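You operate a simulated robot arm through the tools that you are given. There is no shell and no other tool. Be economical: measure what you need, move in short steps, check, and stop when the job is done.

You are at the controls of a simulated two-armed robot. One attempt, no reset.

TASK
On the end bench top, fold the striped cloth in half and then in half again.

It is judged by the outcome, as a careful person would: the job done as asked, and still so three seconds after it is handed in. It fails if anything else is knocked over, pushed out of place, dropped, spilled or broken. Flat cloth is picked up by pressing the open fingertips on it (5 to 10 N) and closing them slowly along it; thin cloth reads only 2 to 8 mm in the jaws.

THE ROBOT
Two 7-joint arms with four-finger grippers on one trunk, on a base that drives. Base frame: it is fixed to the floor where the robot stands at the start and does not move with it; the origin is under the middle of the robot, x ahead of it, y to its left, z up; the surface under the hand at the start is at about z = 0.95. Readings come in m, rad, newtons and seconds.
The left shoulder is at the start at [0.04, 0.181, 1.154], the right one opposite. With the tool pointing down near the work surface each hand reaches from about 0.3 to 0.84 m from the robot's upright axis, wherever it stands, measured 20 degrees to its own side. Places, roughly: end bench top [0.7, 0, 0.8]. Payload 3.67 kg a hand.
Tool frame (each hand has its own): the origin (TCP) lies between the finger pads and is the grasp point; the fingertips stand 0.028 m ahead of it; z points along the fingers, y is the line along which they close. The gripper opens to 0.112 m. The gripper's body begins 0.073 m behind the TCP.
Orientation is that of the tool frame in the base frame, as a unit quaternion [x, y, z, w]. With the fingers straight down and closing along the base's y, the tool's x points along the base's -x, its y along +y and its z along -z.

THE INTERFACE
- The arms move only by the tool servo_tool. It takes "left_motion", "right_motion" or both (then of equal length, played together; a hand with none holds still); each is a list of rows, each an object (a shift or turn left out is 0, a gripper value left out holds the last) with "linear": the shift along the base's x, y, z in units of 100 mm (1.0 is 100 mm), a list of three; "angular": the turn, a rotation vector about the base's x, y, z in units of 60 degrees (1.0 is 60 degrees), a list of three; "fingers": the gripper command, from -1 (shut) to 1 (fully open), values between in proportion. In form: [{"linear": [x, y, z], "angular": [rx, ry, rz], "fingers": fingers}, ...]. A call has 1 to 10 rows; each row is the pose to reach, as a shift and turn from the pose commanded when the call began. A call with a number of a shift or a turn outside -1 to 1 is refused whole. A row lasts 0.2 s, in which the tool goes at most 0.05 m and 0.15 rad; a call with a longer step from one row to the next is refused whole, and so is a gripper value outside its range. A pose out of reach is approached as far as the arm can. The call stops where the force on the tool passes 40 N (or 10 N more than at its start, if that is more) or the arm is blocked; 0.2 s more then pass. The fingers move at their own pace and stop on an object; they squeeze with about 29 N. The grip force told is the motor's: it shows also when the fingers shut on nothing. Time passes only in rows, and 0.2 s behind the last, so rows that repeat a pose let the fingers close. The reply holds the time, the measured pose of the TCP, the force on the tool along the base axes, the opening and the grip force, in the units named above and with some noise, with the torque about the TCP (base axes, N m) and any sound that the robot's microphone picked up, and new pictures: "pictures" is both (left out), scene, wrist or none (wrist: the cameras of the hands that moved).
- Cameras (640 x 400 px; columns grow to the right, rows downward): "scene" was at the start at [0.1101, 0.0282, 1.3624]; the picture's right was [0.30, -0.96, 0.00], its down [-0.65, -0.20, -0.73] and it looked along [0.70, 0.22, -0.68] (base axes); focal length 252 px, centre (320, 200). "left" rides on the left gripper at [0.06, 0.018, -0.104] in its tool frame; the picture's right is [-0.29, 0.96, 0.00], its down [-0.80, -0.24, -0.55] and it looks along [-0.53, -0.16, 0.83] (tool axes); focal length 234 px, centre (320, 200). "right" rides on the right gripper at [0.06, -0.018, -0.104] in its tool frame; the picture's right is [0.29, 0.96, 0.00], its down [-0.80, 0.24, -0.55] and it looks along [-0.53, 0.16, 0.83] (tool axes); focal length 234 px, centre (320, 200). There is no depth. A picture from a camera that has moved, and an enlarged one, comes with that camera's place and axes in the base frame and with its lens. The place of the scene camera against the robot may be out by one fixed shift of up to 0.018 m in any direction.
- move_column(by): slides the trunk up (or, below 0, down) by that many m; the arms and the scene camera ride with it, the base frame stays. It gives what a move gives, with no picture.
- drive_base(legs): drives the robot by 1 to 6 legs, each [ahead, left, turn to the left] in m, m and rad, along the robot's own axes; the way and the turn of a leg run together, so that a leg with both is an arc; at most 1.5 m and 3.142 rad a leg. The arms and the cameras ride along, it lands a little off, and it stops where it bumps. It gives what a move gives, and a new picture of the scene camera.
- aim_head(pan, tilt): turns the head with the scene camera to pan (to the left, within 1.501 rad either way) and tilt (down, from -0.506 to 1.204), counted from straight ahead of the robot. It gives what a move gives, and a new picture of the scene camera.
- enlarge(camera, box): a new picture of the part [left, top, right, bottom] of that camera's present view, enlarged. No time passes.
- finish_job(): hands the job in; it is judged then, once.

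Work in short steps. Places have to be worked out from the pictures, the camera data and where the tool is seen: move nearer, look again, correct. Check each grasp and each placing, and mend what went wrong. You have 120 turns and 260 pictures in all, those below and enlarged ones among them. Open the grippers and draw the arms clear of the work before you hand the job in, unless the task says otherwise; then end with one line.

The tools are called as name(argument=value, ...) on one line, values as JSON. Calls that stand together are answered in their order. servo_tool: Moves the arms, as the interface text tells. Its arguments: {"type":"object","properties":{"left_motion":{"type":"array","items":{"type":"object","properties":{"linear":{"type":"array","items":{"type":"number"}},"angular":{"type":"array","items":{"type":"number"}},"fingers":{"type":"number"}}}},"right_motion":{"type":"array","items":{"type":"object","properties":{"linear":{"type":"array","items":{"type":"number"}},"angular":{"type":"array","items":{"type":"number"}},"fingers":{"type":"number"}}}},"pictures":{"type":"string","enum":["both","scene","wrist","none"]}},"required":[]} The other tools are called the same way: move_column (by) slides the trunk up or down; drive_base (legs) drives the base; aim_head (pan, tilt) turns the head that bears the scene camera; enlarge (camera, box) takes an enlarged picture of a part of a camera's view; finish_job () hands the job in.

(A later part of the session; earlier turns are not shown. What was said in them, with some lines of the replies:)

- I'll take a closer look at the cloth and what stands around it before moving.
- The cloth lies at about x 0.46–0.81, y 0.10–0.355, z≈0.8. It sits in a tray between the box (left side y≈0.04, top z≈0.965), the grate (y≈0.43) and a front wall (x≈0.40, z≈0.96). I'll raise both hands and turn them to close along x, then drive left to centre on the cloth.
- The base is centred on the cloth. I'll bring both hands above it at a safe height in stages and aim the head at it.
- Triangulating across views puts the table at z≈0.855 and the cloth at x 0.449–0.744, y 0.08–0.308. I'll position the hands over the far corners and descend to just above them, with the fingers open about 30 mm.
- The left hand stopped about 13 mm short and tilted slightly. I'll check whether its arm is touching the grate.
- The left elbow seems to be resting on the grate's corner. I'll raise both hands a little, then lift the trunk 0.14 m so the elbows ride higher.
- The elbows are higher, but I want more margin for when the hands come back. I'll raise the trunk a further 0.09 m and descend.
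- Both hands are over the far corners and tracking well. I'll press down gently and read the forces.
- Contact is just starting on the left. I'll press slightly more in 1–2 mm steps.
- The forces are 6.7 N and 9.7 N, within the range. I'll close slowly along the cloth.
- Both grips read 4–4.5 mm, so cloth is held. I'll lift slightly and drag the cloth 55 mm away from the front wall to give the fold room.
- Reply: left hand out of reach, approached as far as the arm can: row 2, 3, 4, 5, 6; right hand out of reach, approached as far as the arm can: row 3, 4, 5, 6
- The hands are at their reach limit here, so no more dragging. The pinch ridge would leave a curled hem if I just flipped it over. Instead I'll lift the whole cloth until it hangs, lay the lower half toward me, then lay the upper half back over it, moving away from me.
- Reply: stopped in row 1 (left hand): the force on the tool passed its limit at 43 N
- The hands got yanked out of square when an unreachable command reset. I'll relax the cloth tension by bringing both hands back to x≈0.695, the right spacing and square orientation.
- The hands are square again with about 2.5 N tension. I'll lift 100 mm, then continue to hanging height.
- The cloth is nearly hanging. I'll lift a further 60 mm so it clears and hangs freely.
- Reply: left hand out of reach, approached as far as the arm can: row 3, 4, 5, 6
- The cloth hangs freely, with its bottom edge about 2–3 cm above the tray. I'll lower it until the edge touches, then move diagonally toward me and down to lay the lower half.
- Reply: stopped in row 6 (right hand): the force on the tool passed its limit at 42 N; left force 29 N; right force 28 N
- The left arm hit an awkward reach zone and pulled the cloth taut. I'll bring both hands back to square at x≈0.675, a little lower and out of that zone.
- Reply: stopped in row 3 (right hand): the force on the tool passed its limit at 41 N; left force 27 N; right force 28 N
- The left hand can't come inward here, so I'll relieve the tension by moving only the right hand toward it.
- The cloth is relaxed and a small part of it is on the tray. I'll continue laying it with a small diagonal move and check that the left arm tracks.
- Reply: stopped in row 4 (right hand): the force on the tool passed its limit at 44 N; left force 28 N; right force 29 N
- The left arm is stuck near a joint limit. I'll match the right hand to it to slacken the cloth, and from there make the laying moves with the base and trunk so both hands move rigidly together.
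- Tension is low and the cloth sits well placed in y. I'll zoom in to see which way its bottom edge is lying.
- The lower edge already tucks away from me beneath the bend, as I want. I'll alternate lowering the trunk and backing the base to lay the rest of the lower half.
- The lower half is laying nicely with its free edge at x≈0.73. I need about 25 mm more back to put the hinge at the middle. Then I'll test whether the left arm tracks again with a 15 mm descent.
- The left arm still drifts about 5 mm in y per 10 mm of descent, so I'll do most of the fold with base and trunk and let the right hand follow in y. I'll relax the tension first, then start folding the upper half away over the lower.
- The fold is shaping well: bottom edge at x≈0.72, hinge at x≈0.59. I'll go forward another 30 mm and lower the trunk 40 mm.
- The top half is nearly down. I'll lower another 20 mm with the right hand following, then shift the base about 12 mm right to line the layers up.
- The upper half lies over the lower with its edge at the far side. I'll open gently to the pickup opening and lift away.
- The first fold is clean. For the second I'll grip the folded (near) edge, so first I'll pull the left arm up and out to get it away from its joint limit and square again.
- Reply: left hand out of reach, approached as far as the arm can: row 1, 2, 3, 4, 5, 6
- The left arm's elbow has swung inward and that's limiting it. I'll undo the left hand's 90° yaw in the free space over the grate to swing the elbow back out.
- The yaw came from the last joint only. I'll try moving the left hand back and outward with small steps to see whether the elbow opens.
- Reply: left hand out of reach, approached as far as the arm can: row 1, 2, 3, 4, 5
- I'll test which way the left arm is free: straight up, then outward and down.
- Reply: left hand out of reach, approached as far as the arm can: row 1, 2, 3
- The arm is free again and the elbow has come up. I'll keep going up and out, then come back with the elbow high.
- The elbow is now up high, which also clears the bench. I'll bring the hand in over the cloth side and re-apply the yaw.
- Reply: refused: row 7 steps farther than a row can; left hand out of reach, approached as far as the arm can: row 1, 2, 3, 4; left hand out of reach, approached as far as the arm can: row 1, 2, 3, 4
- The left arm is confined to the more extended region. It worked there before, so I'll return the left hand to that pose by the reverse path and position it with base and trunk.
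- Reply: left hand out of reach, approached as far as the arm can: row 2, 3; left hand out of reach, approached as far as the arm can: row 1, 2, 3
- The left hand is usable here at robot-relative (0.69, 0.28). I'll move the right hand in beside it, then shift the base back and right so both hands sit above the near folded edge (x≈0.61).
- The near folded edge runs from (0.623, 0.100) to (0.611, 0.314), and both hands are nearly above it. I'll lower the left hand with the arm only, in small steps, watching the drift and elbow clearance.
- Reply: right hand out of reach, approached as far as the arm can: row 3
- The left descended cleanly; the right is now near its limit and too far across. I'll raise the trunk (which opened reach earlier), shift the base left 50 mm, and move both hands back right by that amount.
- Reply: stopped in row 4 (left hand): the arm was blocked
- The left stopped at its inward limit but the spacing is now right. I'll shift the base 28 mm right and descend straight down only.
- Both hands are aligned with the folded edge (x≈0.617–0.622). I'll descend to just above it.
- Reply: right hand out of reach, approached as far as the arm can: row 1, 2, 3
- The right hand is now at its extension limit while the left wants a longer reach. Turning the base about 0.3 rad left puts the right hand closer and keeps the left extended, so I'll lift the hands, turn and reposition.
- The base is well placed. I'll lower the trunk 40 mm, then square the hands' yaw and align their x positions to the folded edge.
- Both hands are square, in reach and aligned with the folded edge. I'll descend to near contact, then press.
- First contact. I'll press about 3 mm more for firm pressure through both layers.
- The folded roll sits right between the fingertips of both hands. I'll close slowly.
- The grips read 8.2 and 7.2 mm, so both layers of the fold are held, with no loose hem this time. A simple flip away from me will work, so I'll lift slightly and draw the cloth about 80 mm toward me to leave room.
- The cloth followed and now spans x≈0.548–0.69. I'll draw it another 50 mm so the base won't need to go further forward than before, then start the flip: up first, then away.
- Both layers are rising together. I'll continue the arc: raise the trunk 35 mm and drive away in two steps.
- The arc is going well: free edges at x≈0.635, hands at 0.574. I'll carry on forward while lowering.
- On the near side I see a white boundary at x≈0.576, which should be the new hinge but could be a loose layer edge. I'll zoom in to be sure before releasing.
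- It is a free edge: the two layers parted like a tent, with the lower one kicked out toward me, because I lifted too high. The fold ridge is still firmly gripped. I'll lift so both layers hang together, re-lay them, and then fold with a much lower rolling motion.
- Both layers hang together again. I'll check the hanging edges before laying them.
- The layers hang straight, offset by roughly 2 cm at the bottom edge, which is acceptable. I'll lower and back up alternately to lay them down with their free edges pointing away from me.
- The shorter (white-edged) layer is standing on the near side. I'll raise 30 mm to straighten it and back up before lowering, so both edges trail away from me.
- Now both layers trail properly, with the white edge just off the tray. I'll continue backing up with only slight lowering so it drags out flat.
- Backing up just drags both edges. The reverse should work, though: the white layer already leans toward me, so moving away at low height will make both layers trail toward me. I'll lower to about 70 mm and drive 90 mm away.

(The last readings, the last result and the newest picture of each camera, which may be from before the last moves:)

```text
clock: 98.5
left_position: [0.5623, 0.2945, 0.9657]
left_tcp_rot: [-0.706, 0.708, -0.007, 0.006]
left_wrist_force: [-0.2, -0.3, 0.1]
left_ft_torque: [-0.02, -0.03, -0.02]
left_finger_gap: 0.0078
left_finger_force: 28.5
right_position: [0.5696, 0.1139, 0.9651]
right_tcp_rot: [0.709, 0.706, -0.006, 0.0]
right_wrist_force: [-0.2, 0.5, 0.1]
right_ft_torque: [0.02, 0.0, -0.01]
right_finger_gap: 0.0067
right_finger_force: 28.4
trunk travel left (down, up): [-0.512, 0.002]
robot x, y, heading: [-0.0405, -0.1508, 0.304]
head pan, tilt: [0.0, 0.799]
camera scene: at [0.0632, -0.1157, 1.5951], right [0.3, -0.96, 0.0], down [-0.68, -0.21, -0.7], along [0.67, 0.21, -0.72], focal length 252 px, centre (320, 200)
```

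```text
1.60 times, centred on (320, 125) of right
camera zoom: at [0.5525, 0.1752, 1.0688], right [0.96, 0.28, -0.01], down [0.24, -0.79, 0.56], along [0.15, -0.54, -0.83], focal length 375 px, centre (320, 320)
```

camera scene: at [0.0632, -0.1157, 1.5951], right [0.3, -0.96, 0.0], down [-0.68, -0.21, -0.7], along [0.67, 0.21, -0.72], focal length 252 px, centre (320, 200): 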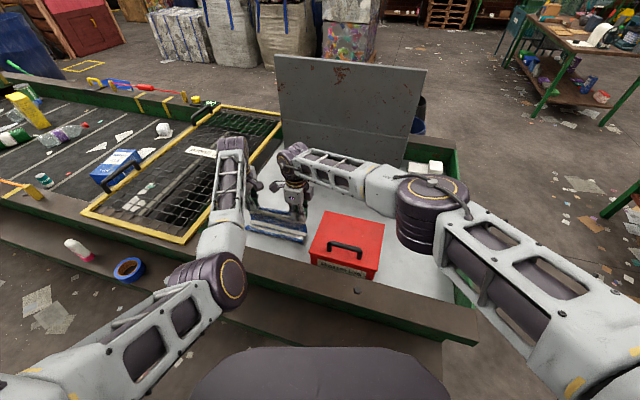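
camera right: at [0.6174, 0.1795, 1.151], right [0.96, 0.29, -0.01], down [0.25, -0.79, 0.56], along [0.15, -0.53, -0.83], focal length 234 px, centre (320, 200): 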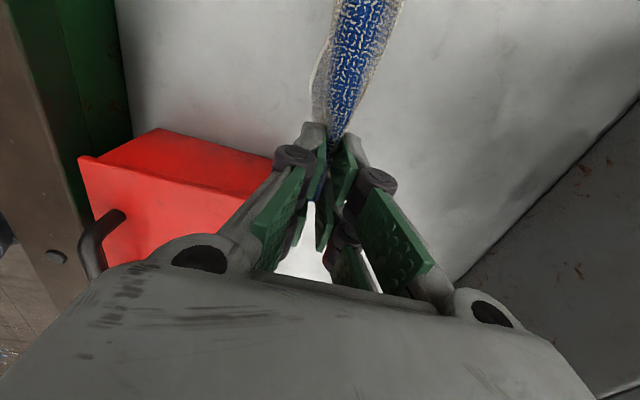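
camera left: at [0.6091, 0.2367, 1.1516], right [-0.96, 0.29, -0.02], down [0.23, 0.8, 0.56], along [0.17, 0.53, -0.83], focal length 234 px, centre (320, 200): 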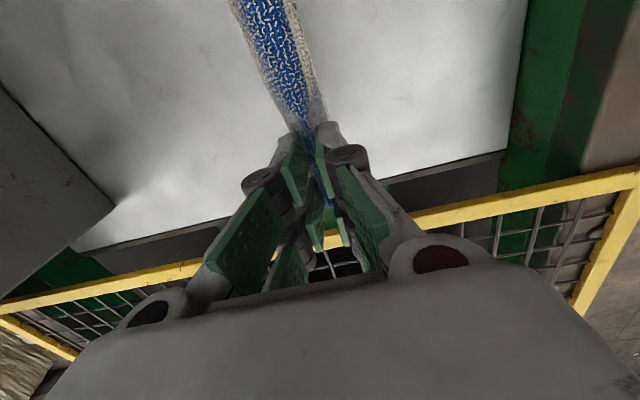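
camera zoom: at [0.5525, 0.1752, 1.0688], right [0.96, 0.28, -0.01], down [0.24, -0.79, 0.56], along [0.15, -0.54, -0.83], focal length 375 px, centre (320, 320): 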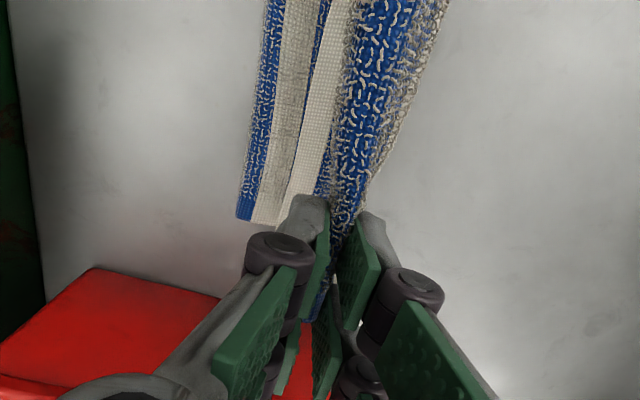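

That worked: both layers now trail toward me, with edges at x≈0.527 and ≈0.55. I'll go 60 mm further while lowering to lay them flat.

servo_tool(left_motion=[{"linear": [0, 0, -0.1]}, {"linear": [0, 0, -0.15]}], right_motion=[{"linear": [0, 0, -0.1]}, {"linear": [0, 0, -0.15]}], pictures="none")

drive_base(legs=[[0.06, -0.019, 0]])

servo_tool(left_motion=[{"linear": [0, 0, -0.15]}, {"linear": [0, 0, -0.3]}], right_motion=[{"linear": [0, 0, -0.15]}, {"linear": [0, 0, -0.3]}], pictures="wrist")

```text
clock: 99.1
left_position: [0.5633, 0.2943, 0.9497]
left_tcp_rot: [-0.706, 0.708, -0.008, 0.006]
left_wrist_force: [-0.8, -0.6, 0.0]
left_ft_torque: [0.0, 0.01, 0.03]
left_finger_gap: 0.0077
left_finger_force: 28.8
right_position: [0.5701, 0.114, 0.9485]
right_tcp_rot: [0.708, 0.706, -0.006, -0.001]
right_wrist_force: [0.2, 0.6, -0.3]
right_ft_torque: [0.02, 0.01, -0.01]
right_finger_gap: 0.0067
right_finger_force: 29.0
trunk travel left (down, up): [-0.512, 0.002]
robot x, y, heading: [-0.0407, -0.1473, 0.298]
head pan, tilt: [0.0, 0.799]
```

```text
clock: 100.1
left_position: [0.6209, 0.2951, 0.9535]
left_tcp_rot: [-0.706, 0.708, -0.008, 0.007]
left_wrist_force: [-0.3, -0.7, -0.2]
left_ft_torque: [-0.05, -0.04, 0.0]
left_finger_gap: 0.0076
left_finger_force: 28.9
right_position: [0.6284, 0.1134, 0.9523]
right_tcp_rot: [0.709, 0.706, -0.003, 0.001]
right_wrist_force: [-1.1, 1.2, 0.0]
right_ft_torque: [0.01, -0.05, -0.01]
right_finger_gap: 0.0068
right_finger_force: 28.9
trunk travel left (down, up): [-0.512, 0.002]
robot x, y, heading: [0.0206, -0.1485, 0.299]
head pan, tilt: [0.0, 0.799]
camera scene: at [0.1191, -0.1165, 1.5955], right [0.3, -0.95, 0.0], down [-0.68, -0.21, -0.7], along [0.67, 0.21, -0.71], focal length 252 px, centre (320, 200)
```

scene: 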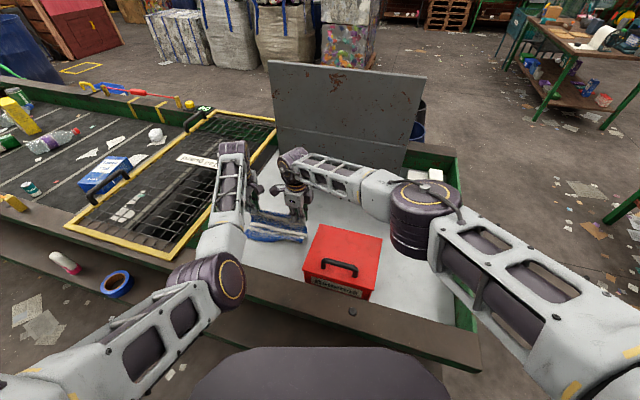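

```text
clock: 100.7
left_position: [0.623, 0.2965, 0.9216]
left_tcp_rot: [-0.707, 0.708, -0.009, 0.005]
left_wrist_force: [0.7, -0.1, 0.5]
left_ft_torque: [-0.02, -0.04, -0.01]
left_finger_gap: 0.0079
left_finger_force: 28.5
right_position: [0.6298, 0.1162, 0.9191]
right_tcp_rot: [0.707, 0.707, -0.004, -0.001]
right_wrist_force: [-0.4, 0.2, -0.6]
right_ft_torque: [0.02, 0.04, 0.0]
right_finger_gap: 0.0069
right_finger_force: 29.7
trunk travel left (down, up): [-0.512, 0.002]
robot x, y, heading: [0.019, -0.1507, 0.304]
head pan, tilt: [0.0, 0.799]
camera right: at [0.6119, 0.1764, 1.0239], right [0.96, 0.29, -0.01], down [0.24, -0.79, 0.56], along [0.15, -0.54, -0.83], focal length 234 px, centre (320, 200)
camera left: at [0.603, 0.2362, 1.0241], right [-0.96, 0.29, -0.02], down [0.23, 0.8, 0.56], along [0.18, 0.53, -0.83], focal length 234 px, centre (320, 200)
```

right: 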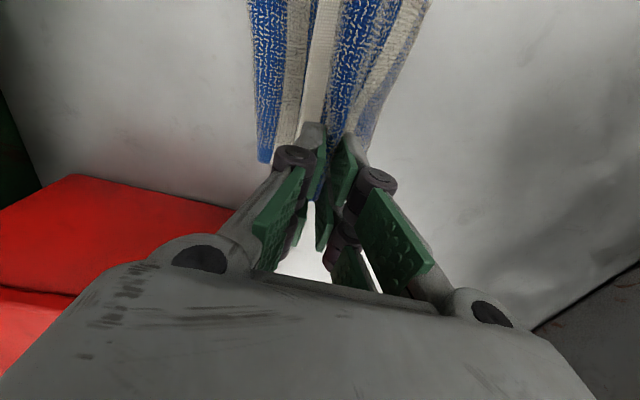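
left: 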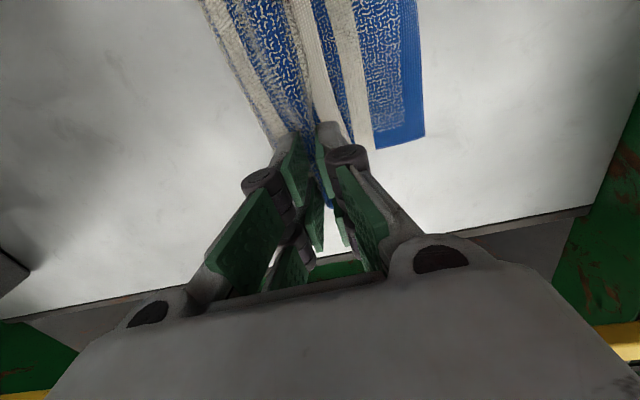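

The cloth is effectively in its second fold now: free edges at x≈0.59–0.61, a new hinge bulging at x≈0.66, and the gripped fold above. I'll bring the grip back about 20 mm over the edges and lower it.

drive_base(legs=[[-0.019, 0.006, 0]])

servo_tool(left_motion=[{"linear": [0, 0, -0.12]}, {"linear": [0, 0, -0.24]}], right_motion=[{"linear": [0, 0, -0.12]}, {"linear": [0, 0, -0.24]}], pictures="wrist")

enlarge(camera="scene", box=[220, 170, 340, 255])

```text
clock: 101.5
left_position: [0.6094, 0.2949, 0.9162]
left_tcp_rot: [-0.706, 0.709, -0.005, 0.003]
left_wrist_force: [1.1, -0.8, -1.2]
left_ft_torque: [-0.03, 0.1, 0.01]
left_finger_gap: 0.0078
left_finger_force: 29.5
right_position: [0.6187, 0.1144, 0.9153]
right_tcp_rot: [0.708, 0.706, -0.007, -0.002]
right_wrist_force: [0.3, 1.1, -0.3]
right_ft_torque: [0.01, 0.1, 0.03]
right_finger_gap: 0.0064
right_finger_force: 28.9
trunk travel left (down, up): [-0.512, 0.002]
robot x, y, heading: [0.0024, -0.1471, 0.299]
head pan, tilt: [0.0, 0.799]
camera scene: at [0.1167, -0.1157, 1.5942], right [0.3, -0.96, 0.0], down [-0.69, -0.21, -0.69], along [0.66, 0.21, -0.72], focal length 252 px, centre (320, 200)
```

scene: 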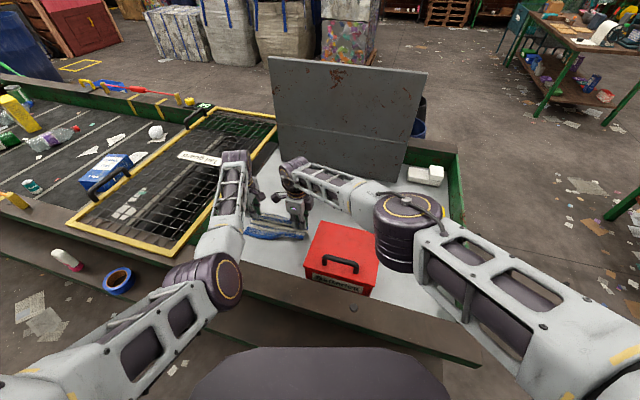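

```text
clock: 102.1
left_position: [0.6097, 0.295, 0.8949]
left_tcp_rot: [-0.706, 0.708, -0.007, 0.004]
left_wrist_force: [0.1, -5.1, 0.3]
left_ft_torque: [-0.1, 0.05, -0.04]
left_finger_gap: 0.0076
left_finger_force: 29.7
right_position: [0.6116, 0.1096, 0.8915]
right_tcp_rot: [0.708, 0.706, -0.004, -0.003]
right_wrist_force: [0.4, 5.6, 1.5]
right_ft_torque: [0.15, 0.06, 0.01]
right_finger_gap: 0.0068
right_finger_force: 28.7
right hand out of reach, approached as far as the arm can: row 2
trunk travel left (down, up): [-0.512, 0.002]
robot x, y, heading: [0.0004, -0.1466, 0.302]
head pan, tilt: [0.0, 0.799]
camera right: at [0.5945, 0.1709, 0.9972], right [0.96, 0.29, -0.01], down [0.24, -0.8, 0.55], along [0.15, -0.53, -0.83], focal length 234 px, centre (320, 200)
camera left: at [0.589, 0.2347, 0.9982], right [-0.96, 0.29, -0.02], down [0.23, 0.8, 0.55], along [0.17, 0.53, -0.83], focal length 234 px, centre (320, 200)
```

right: 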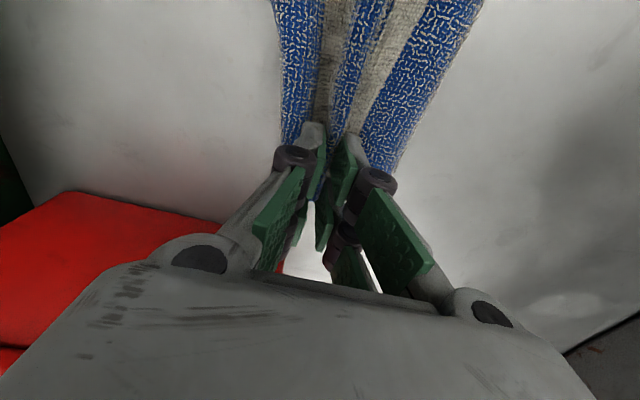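
left: 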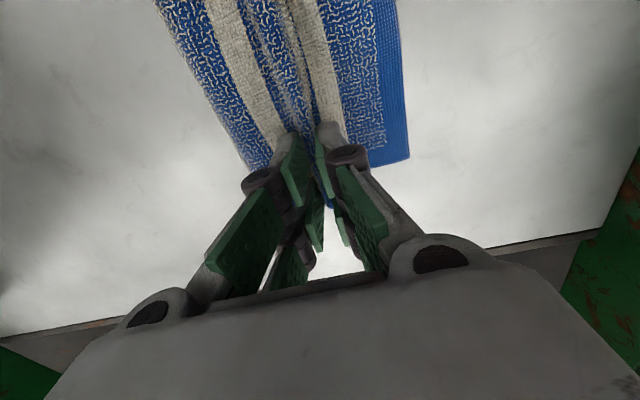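

```text
4.71 times, centred on (280, 212) of scene
camera zoom: at [0.1116, -0.1162, 1.5947], right [0.3, -0.96, 0.0], down [-0.69, -0.21, -0.7], along [0.66, 0.21, -0.72], focal length 1188 px, centre (508, 141)
```

zoom: 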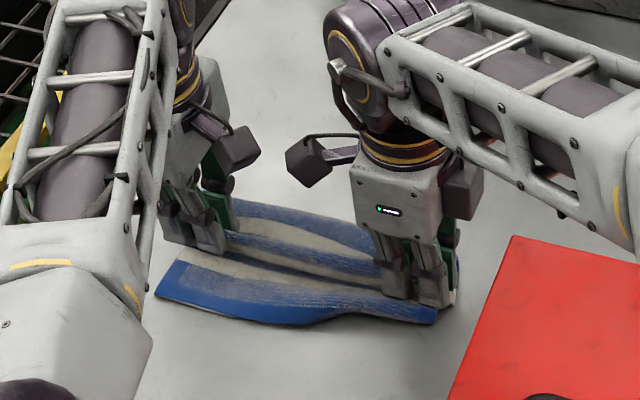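

The strip spans x≈0.56–0.657 with the gripped fold a bit short of the near edges. I'll raise slightly, move 28 mm toward me and set it down over the edges.

servo_tool(left_motion=[{"linear": [0, -0.02, 0.1]}, {"linear": [0, -0.02, 0.2]}], right_motion=[{"linear": [0, 0.02, 0.1]}, {"linear": [0, 0.02, 0.2]}], pictures="none")

move_column(by=-0.025)

servo_tool(left_motion=[{"linear": [0, 0, 0.12]}, {"linear": [0, 0, 0.25]}], right_motion=[{"linear": [0, 0, 0.12]}, {"linear": [0.02, 0.03, 0.25]}], pictures="none")

drive_base(legs=[[-0.033, 0.0105, 0]])

servo_tool(left_motion=[{"linear": [0, 0, -0.1]}, {"linear": [0, 0, -0.2]}], right_motion=[{"linear": [0, 0, -0.1]}, {"linear": [0, 0, -0.2]}], pictures="wrist")

```text
clock: 102.7
left_position: [0.6083, 0.2934, 0.9163]
left_tcp_rot: [-0.706, 0.708, -0.007, 0.005]
left_wrist_force: [0.3, -1.6, -0.2]
left_ft_torque: [-0.03, 0.01, 0.02]
left_finger_gap: 0.0079
left_finger_force: 29.2
right_position: [0.6123, 0.1096, 0.9141]
right_tcp_rot: [0.708, 0.706, -0.005, -0.001]
right_wrist_force: [0.1, 1.7, 0.1]
right_ft_torque: [0.03, 0.03, 0.01]
right_finger_gap: 0.0068
right_finger_force: 28.6
trunk travel left (down, up): [-0.512, 0.002]
robot x, y, heading: [0.0039, -0.148, 0.298]
head pan, tilt: [0.0, 0.799]
```

```text
clock: 103.4
left_position: [0.6051, 0.2933, 0.8925]
left_tcp_rot: [-0.706, 0.708, -0.007, 0.006]
left_wrist_force: [0.4, -0.1, 1.1]
left_ft_torque: [-0.01, 0.02, -0.02]
left_finger_gap: 0.0081
left_finger_force: 28.8
right_position: [0.6088, 0.1125, 0.8902]
right_tcp_rot: [0.708, 0.706, -0.004, -0.001]
right_wrist_force: [0.4, 1.8, 2.9]
right_ft_torque: [0.04, -0.06, -0.03]
right_finger_gap: 0.0066
right_finger_force: 28.7
trunk travel left (down, up): [-0.487, 0.027]
robot x, y, heading: [0.0013, -0.1548, 0.298]
head pan, tilt: [0.0, 0.799]
```

```text
clock: 104.0
left_position: [0.6056, 0.2925, 0.9163]
left_tcp_rot: [-0.706, 0.708, -0.006, 0.006]
left_wrist_force: [-0.2, 0.0, -0.9]
left_ft_torque: [0.0, -0.01, -0.02]
left_finger_gap: 0.0075
left_finger_force: 29.4
right_position: [0.612, 0.1129, 0.9155]
right_tcp_rot: [0.708, 0.706, -0.005, -0.001]
right_wrist_force: [-1.0, 0.0, -0.4]
right_ft_torque: [-0.03, 0.02, -0.03]
right_finger_gap: 0.0064
right_finger_force: 28.9
trunk travel left (down, up): [-0.487, 0.027]
robot x, y, heading: [0.0011, -0.15, 0.305]
head pan, tilt: [0.0, 0.799]
```

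```text
clock: 104.8
left_position: [0.5788, 0.2936, 0.9126]
left_tcp_rot: [-0.706, 0.708, -0.005, 0.003]
left_wrist_force: [0.8, 0.4, -1.6]
left_ft_torque: [0.01, 0.11, -0.06]
left_finger_gap: 0.0078
left_finger_force: 28.9
right_position: [0.5848, 0.1142, 0.9096]
right_tcp_rot: [0.708, 0.706, -0.008, -0.003]
right_wrist_force: [1.0, -0.4, -0.1]
right_ft_torque: [0.01, 0.11, -0.01]
right_finger_gap: 0.0066
right_finger_force: 29.7
trunk travel left (down, up): [-0.487, 0.027]
robot x, y, heading: [-0.0372, -0.1485, 0.306]
head pan, tilt: [0.0, 0.799]
camera scene: at [0.0833, -0.1151, 1.5702], right [0.3, -0.96, 0.0], down [-0.69, -0.21, -0.69], along [0.66, 0.21, -0.72], focal length 252 px, centre (320, 200)
```

scene: 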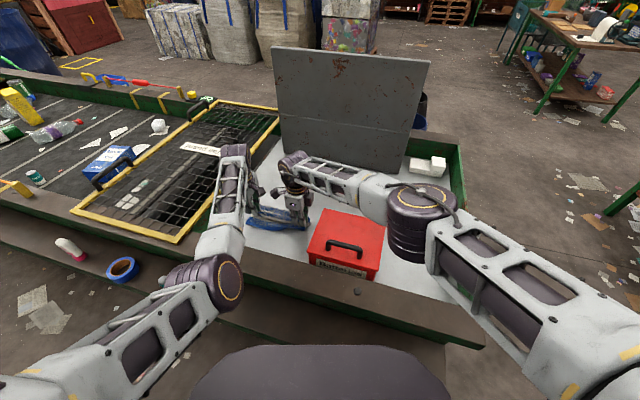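

```text
clock: 105.4
left_position: [0.5751, 0.2932, 0.8954]
left_tcp_rot: [-0.705, 0.709, -0.008, 0.004]
left_wrist_force: [0.6, 0.2, -0.6]
left_ft_torque: [-0.03, 0.04, -0.01]
left_finger_gap: 0.0076
left_finger_force: 29.1
right_position: [0.5802, 0.1142, 0.8936]
right_tcp_rot: [0.709, 0.705, -0.005, -0.001]
right_wrist_force: [1.0, 0.5, 0.2]
right_ft_torque: [0.01, 0.04, 0.0]
right_finger_gap: 0.0067
right_finger_force: 28.9
trunk travel left (down, up): [-0.487, 0.027]
robot x, y, heading: [-0.0312, -0.1497, 0.3]
head pan, tilt: [0.0, 0.799]
camera right: at [0.5639, 0.1756, 0.9977], right [0.96, 0.28, -0.01], down [0.24, -0.79, 0.56], along [0.15, -0.54, -0.83], focal length 234 px, centre (320, 200)
camera left: at [0.5553, 0.2336, 0.9986], right [-0.96, 0.29, -0.02], down [0.23, 0.8, 0.56], along [0.17, 0.53, -0.83], focal length 234 px, centre (320, 200)
```

right: 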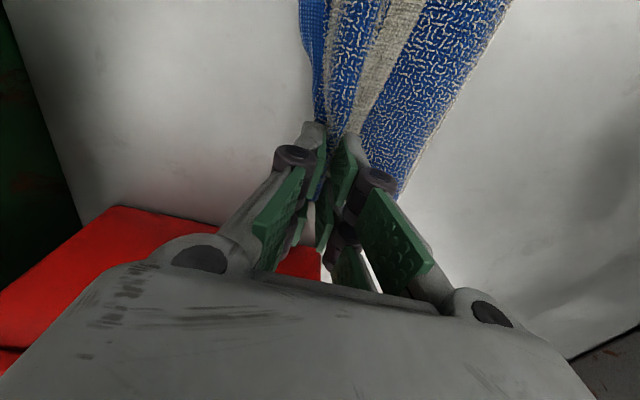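
left: 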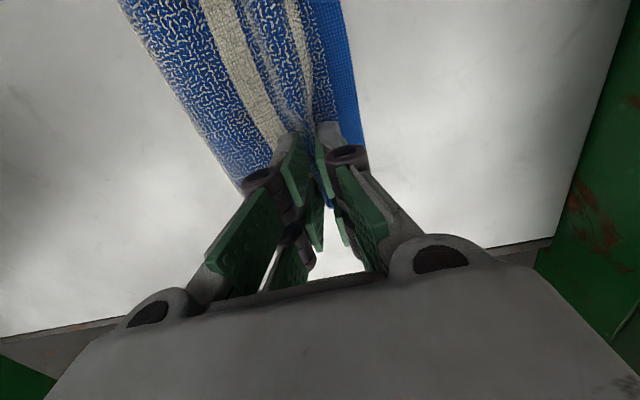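

The strip now spans about x 0.55–0.637 with the gripped fold lying over the near edges. I'll open gently and lift straight up.

servo_tool(left_motion=[{"fingers": -0.85}, {"fingers": -0.7}, {"fingers": -0.55}, {"fingers": -0.46}, {"linear": [0, 0, 0.1]}, {"linear": [0, 0, 0.3]}, {"linear": [0, 0, 0.6]}, {"linear": [0, 0, 0.9]}], right_motion=[{"fingers": -0.85}, {"fingers": -0.7}, {"fingers": -0.55}, {"fingers": -0.46}, {"linear": [0, 0, 0.1]}, {"linear": [0, 0, 0.3]}, {"linear": [0, 0, 0.6]}, {"linear": [0, 0, 0.9]}], pictures="wrist")

enlarge(camera="scene", box=[220, 170, 340, 255])

```text
clock: 107.2
left_position: [0.5743, 0.2928, 0.9877]
left_tcp_rot: [-0.707, 0.708, -0.006, 0.005]
left_wrist_force: [0.1, -1.0, 0.1]
left_ft_torque: [0.05, 0.01, 0.03]
left_finger_gap: 0.0302
left_finger_force: 0.0
right_position: [0.5793, 0.114, 0.9852]
right_tcp_rot: [0.708, 0.706, -0.005, 0.0]
right_wrist_force: [0.0, -1.0, 1.0]
right_ft_torque: [-0.01, -0.04, 0.0]
right_finger_gap: 0.0301
right_finger_force: 0.1
trunk travel left (down, up): [-0.487, 0.027]
robot x, y, heading: [-0.0351, -0.149, 0.297]
head pan, tilt: [0.0, 0.799]
camera right: at [0.5604, 0.1752, 1.0898], right [0.96, 0.28, -0.01], down [0.24, -0.79, 0.56], along [0.15, -0.54, -0.83], focal length 234 px, centre (320, 200)
camera left: at [0.5535, 0.2326, 1.0911], right [-0.96, 0.29, -0.02], down [0.23, 0.8, 0.56], along [0.18, 0.53, -0.83], focal length 234 px, centre (320, 200)
```

right: 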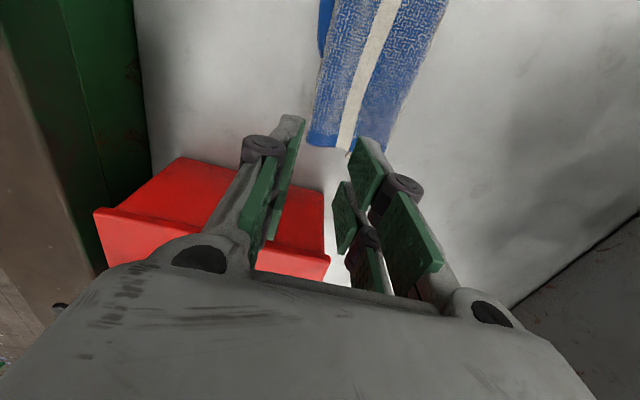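
left: 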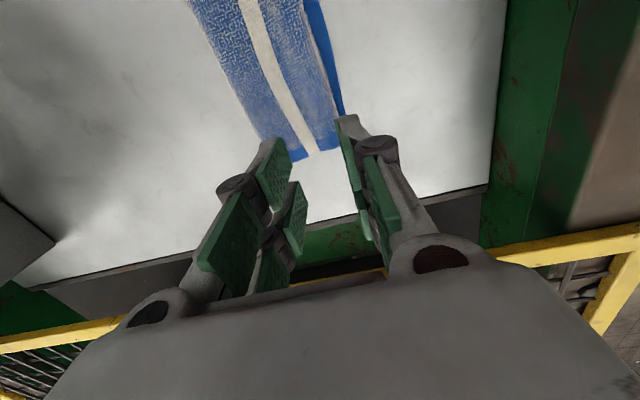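

```text
4.71 times, centred on (280, 212) of scene
camera zoom: at [0.0737, -0.1164, 1.571], right [0.3, -0.96, 0.0], down [-0.68, -0.21, -0.7], along [0.67, 0.21, -0.72], focal length 1188 px, centre (508, 141)
```

zoom: 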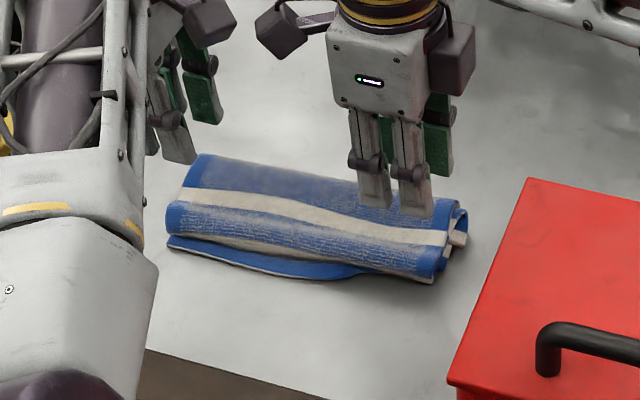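

The cloth is now a neat four-layer strip, lying stable. I'll raise both hands and back the robot away to clear the work.

servo_tool(left_motion=[{"linear": [0, 0, 0.3]}, {"linear": [0, 0, 0.6]}, {"linear": [0, 0, 0.9]}], right_motion=[{"linear": [0, 0, 0.3]}, {"linear": [0, 0, 0.6]}, {"linear": [0, 0, 0.9]}], pictures="none")

drive_base(legs=[[-0.18, 0, 0]])

enlarge(camera="scene", box=[200, 100, 400, 225])

```text
clock: 108.0
left_position: [0.5741, 0.2941, 1.0767]
left_tcp_rot: [-0.705, 0.709, -0.008, 0.005]
left_wrist_force: [0.1, -0.4, -0.4]
left_ft_torque: [0.02, -0.04, 0.03]
left_finger_gap: 0.0301
left_finger_force: 0.1
right_position: [0.5783, 0.1132, 1.0764]
right_tcp_rot: [0.709, 0.705, -0.006, -0.001]
right_wrist_force: [0.2, 0.0, -0.8]
right_ft_torque: [0.0, -0.02, 0.0]
right_finger_gap: 0.0302
right_finger_force: 0.1
trunk travel left (down, up): [-0.487, 0.027]
robot x, y, heading: [-0.0281, -0.1491, 0.299]
head pan, tilt: [0.0, 0.799]
```

```text
clock: 109.6
left_position: [0.403, 0.2409, 1.0756]
left_tcp_rot: [-0.707, 0.707, -0.007, 0.005]
left_wrist_force: [0.1, 0.4, 0.5]
left_ft_torque: [-0.01, 0.04, 0.03]
left_finger_gap: 0.0302
left_finger_force: 0.1
right_position: [0.4077, 0.0599, 1.0723]
right_tcp_rot: [0.709, 0.706, -0.005, -0.002]
right_wrist_force: [0.7, 0.5, 0.3]
right_ft_torque: [0.0, 0.0, 0.03]
right_finger_gap: 0.0302
right_finger_force: 0.1
trunk travel left (down, up): [-0.487, 0.027]
robot x, y, heading: [-0.2031, -0.1989, 0.302]
head pan, tilt: [0.0, 0.799]
camera scene: at [-0.0948, -0.168, 1.5706], right [0.3, -0.95, 0.0], down [-0.69, -0.21, -0.7], along [0.66, 0.21, -0.72], focal length 252 px, centre (320, 200)
```

scene: 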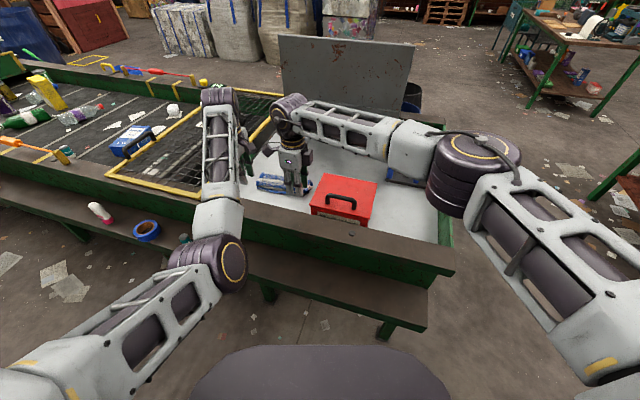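

```text
3.20 times, centred on (300, 162) of scene
camera zoom: at [-0.0948, -0.168, 1.5706], right [0.3, -0.95, 0.0], down [-0.69, -0.21, -0.7], along [0.66, 0.21, -0.72], focal length 808 px, centre (384, 320)
```

zoom: 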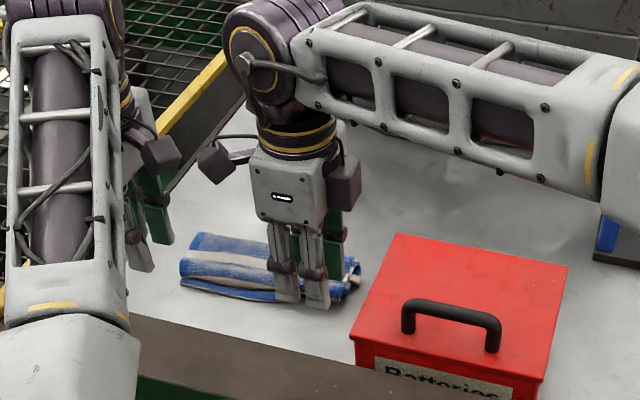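

The cloth is stable and folded in quarters, nothing else has moved, both hands are empty and clear above it. I'm handing the job in.

finish_job()

```text
The job is handed in.
```

The striped cloth is folded in half and then in half again: a four-layer strip on the bench top, a little uneven, with about 1 cm of blue hem showing at the near left. From the camera views nothing else was moved, and both hands are open and held clear above it.
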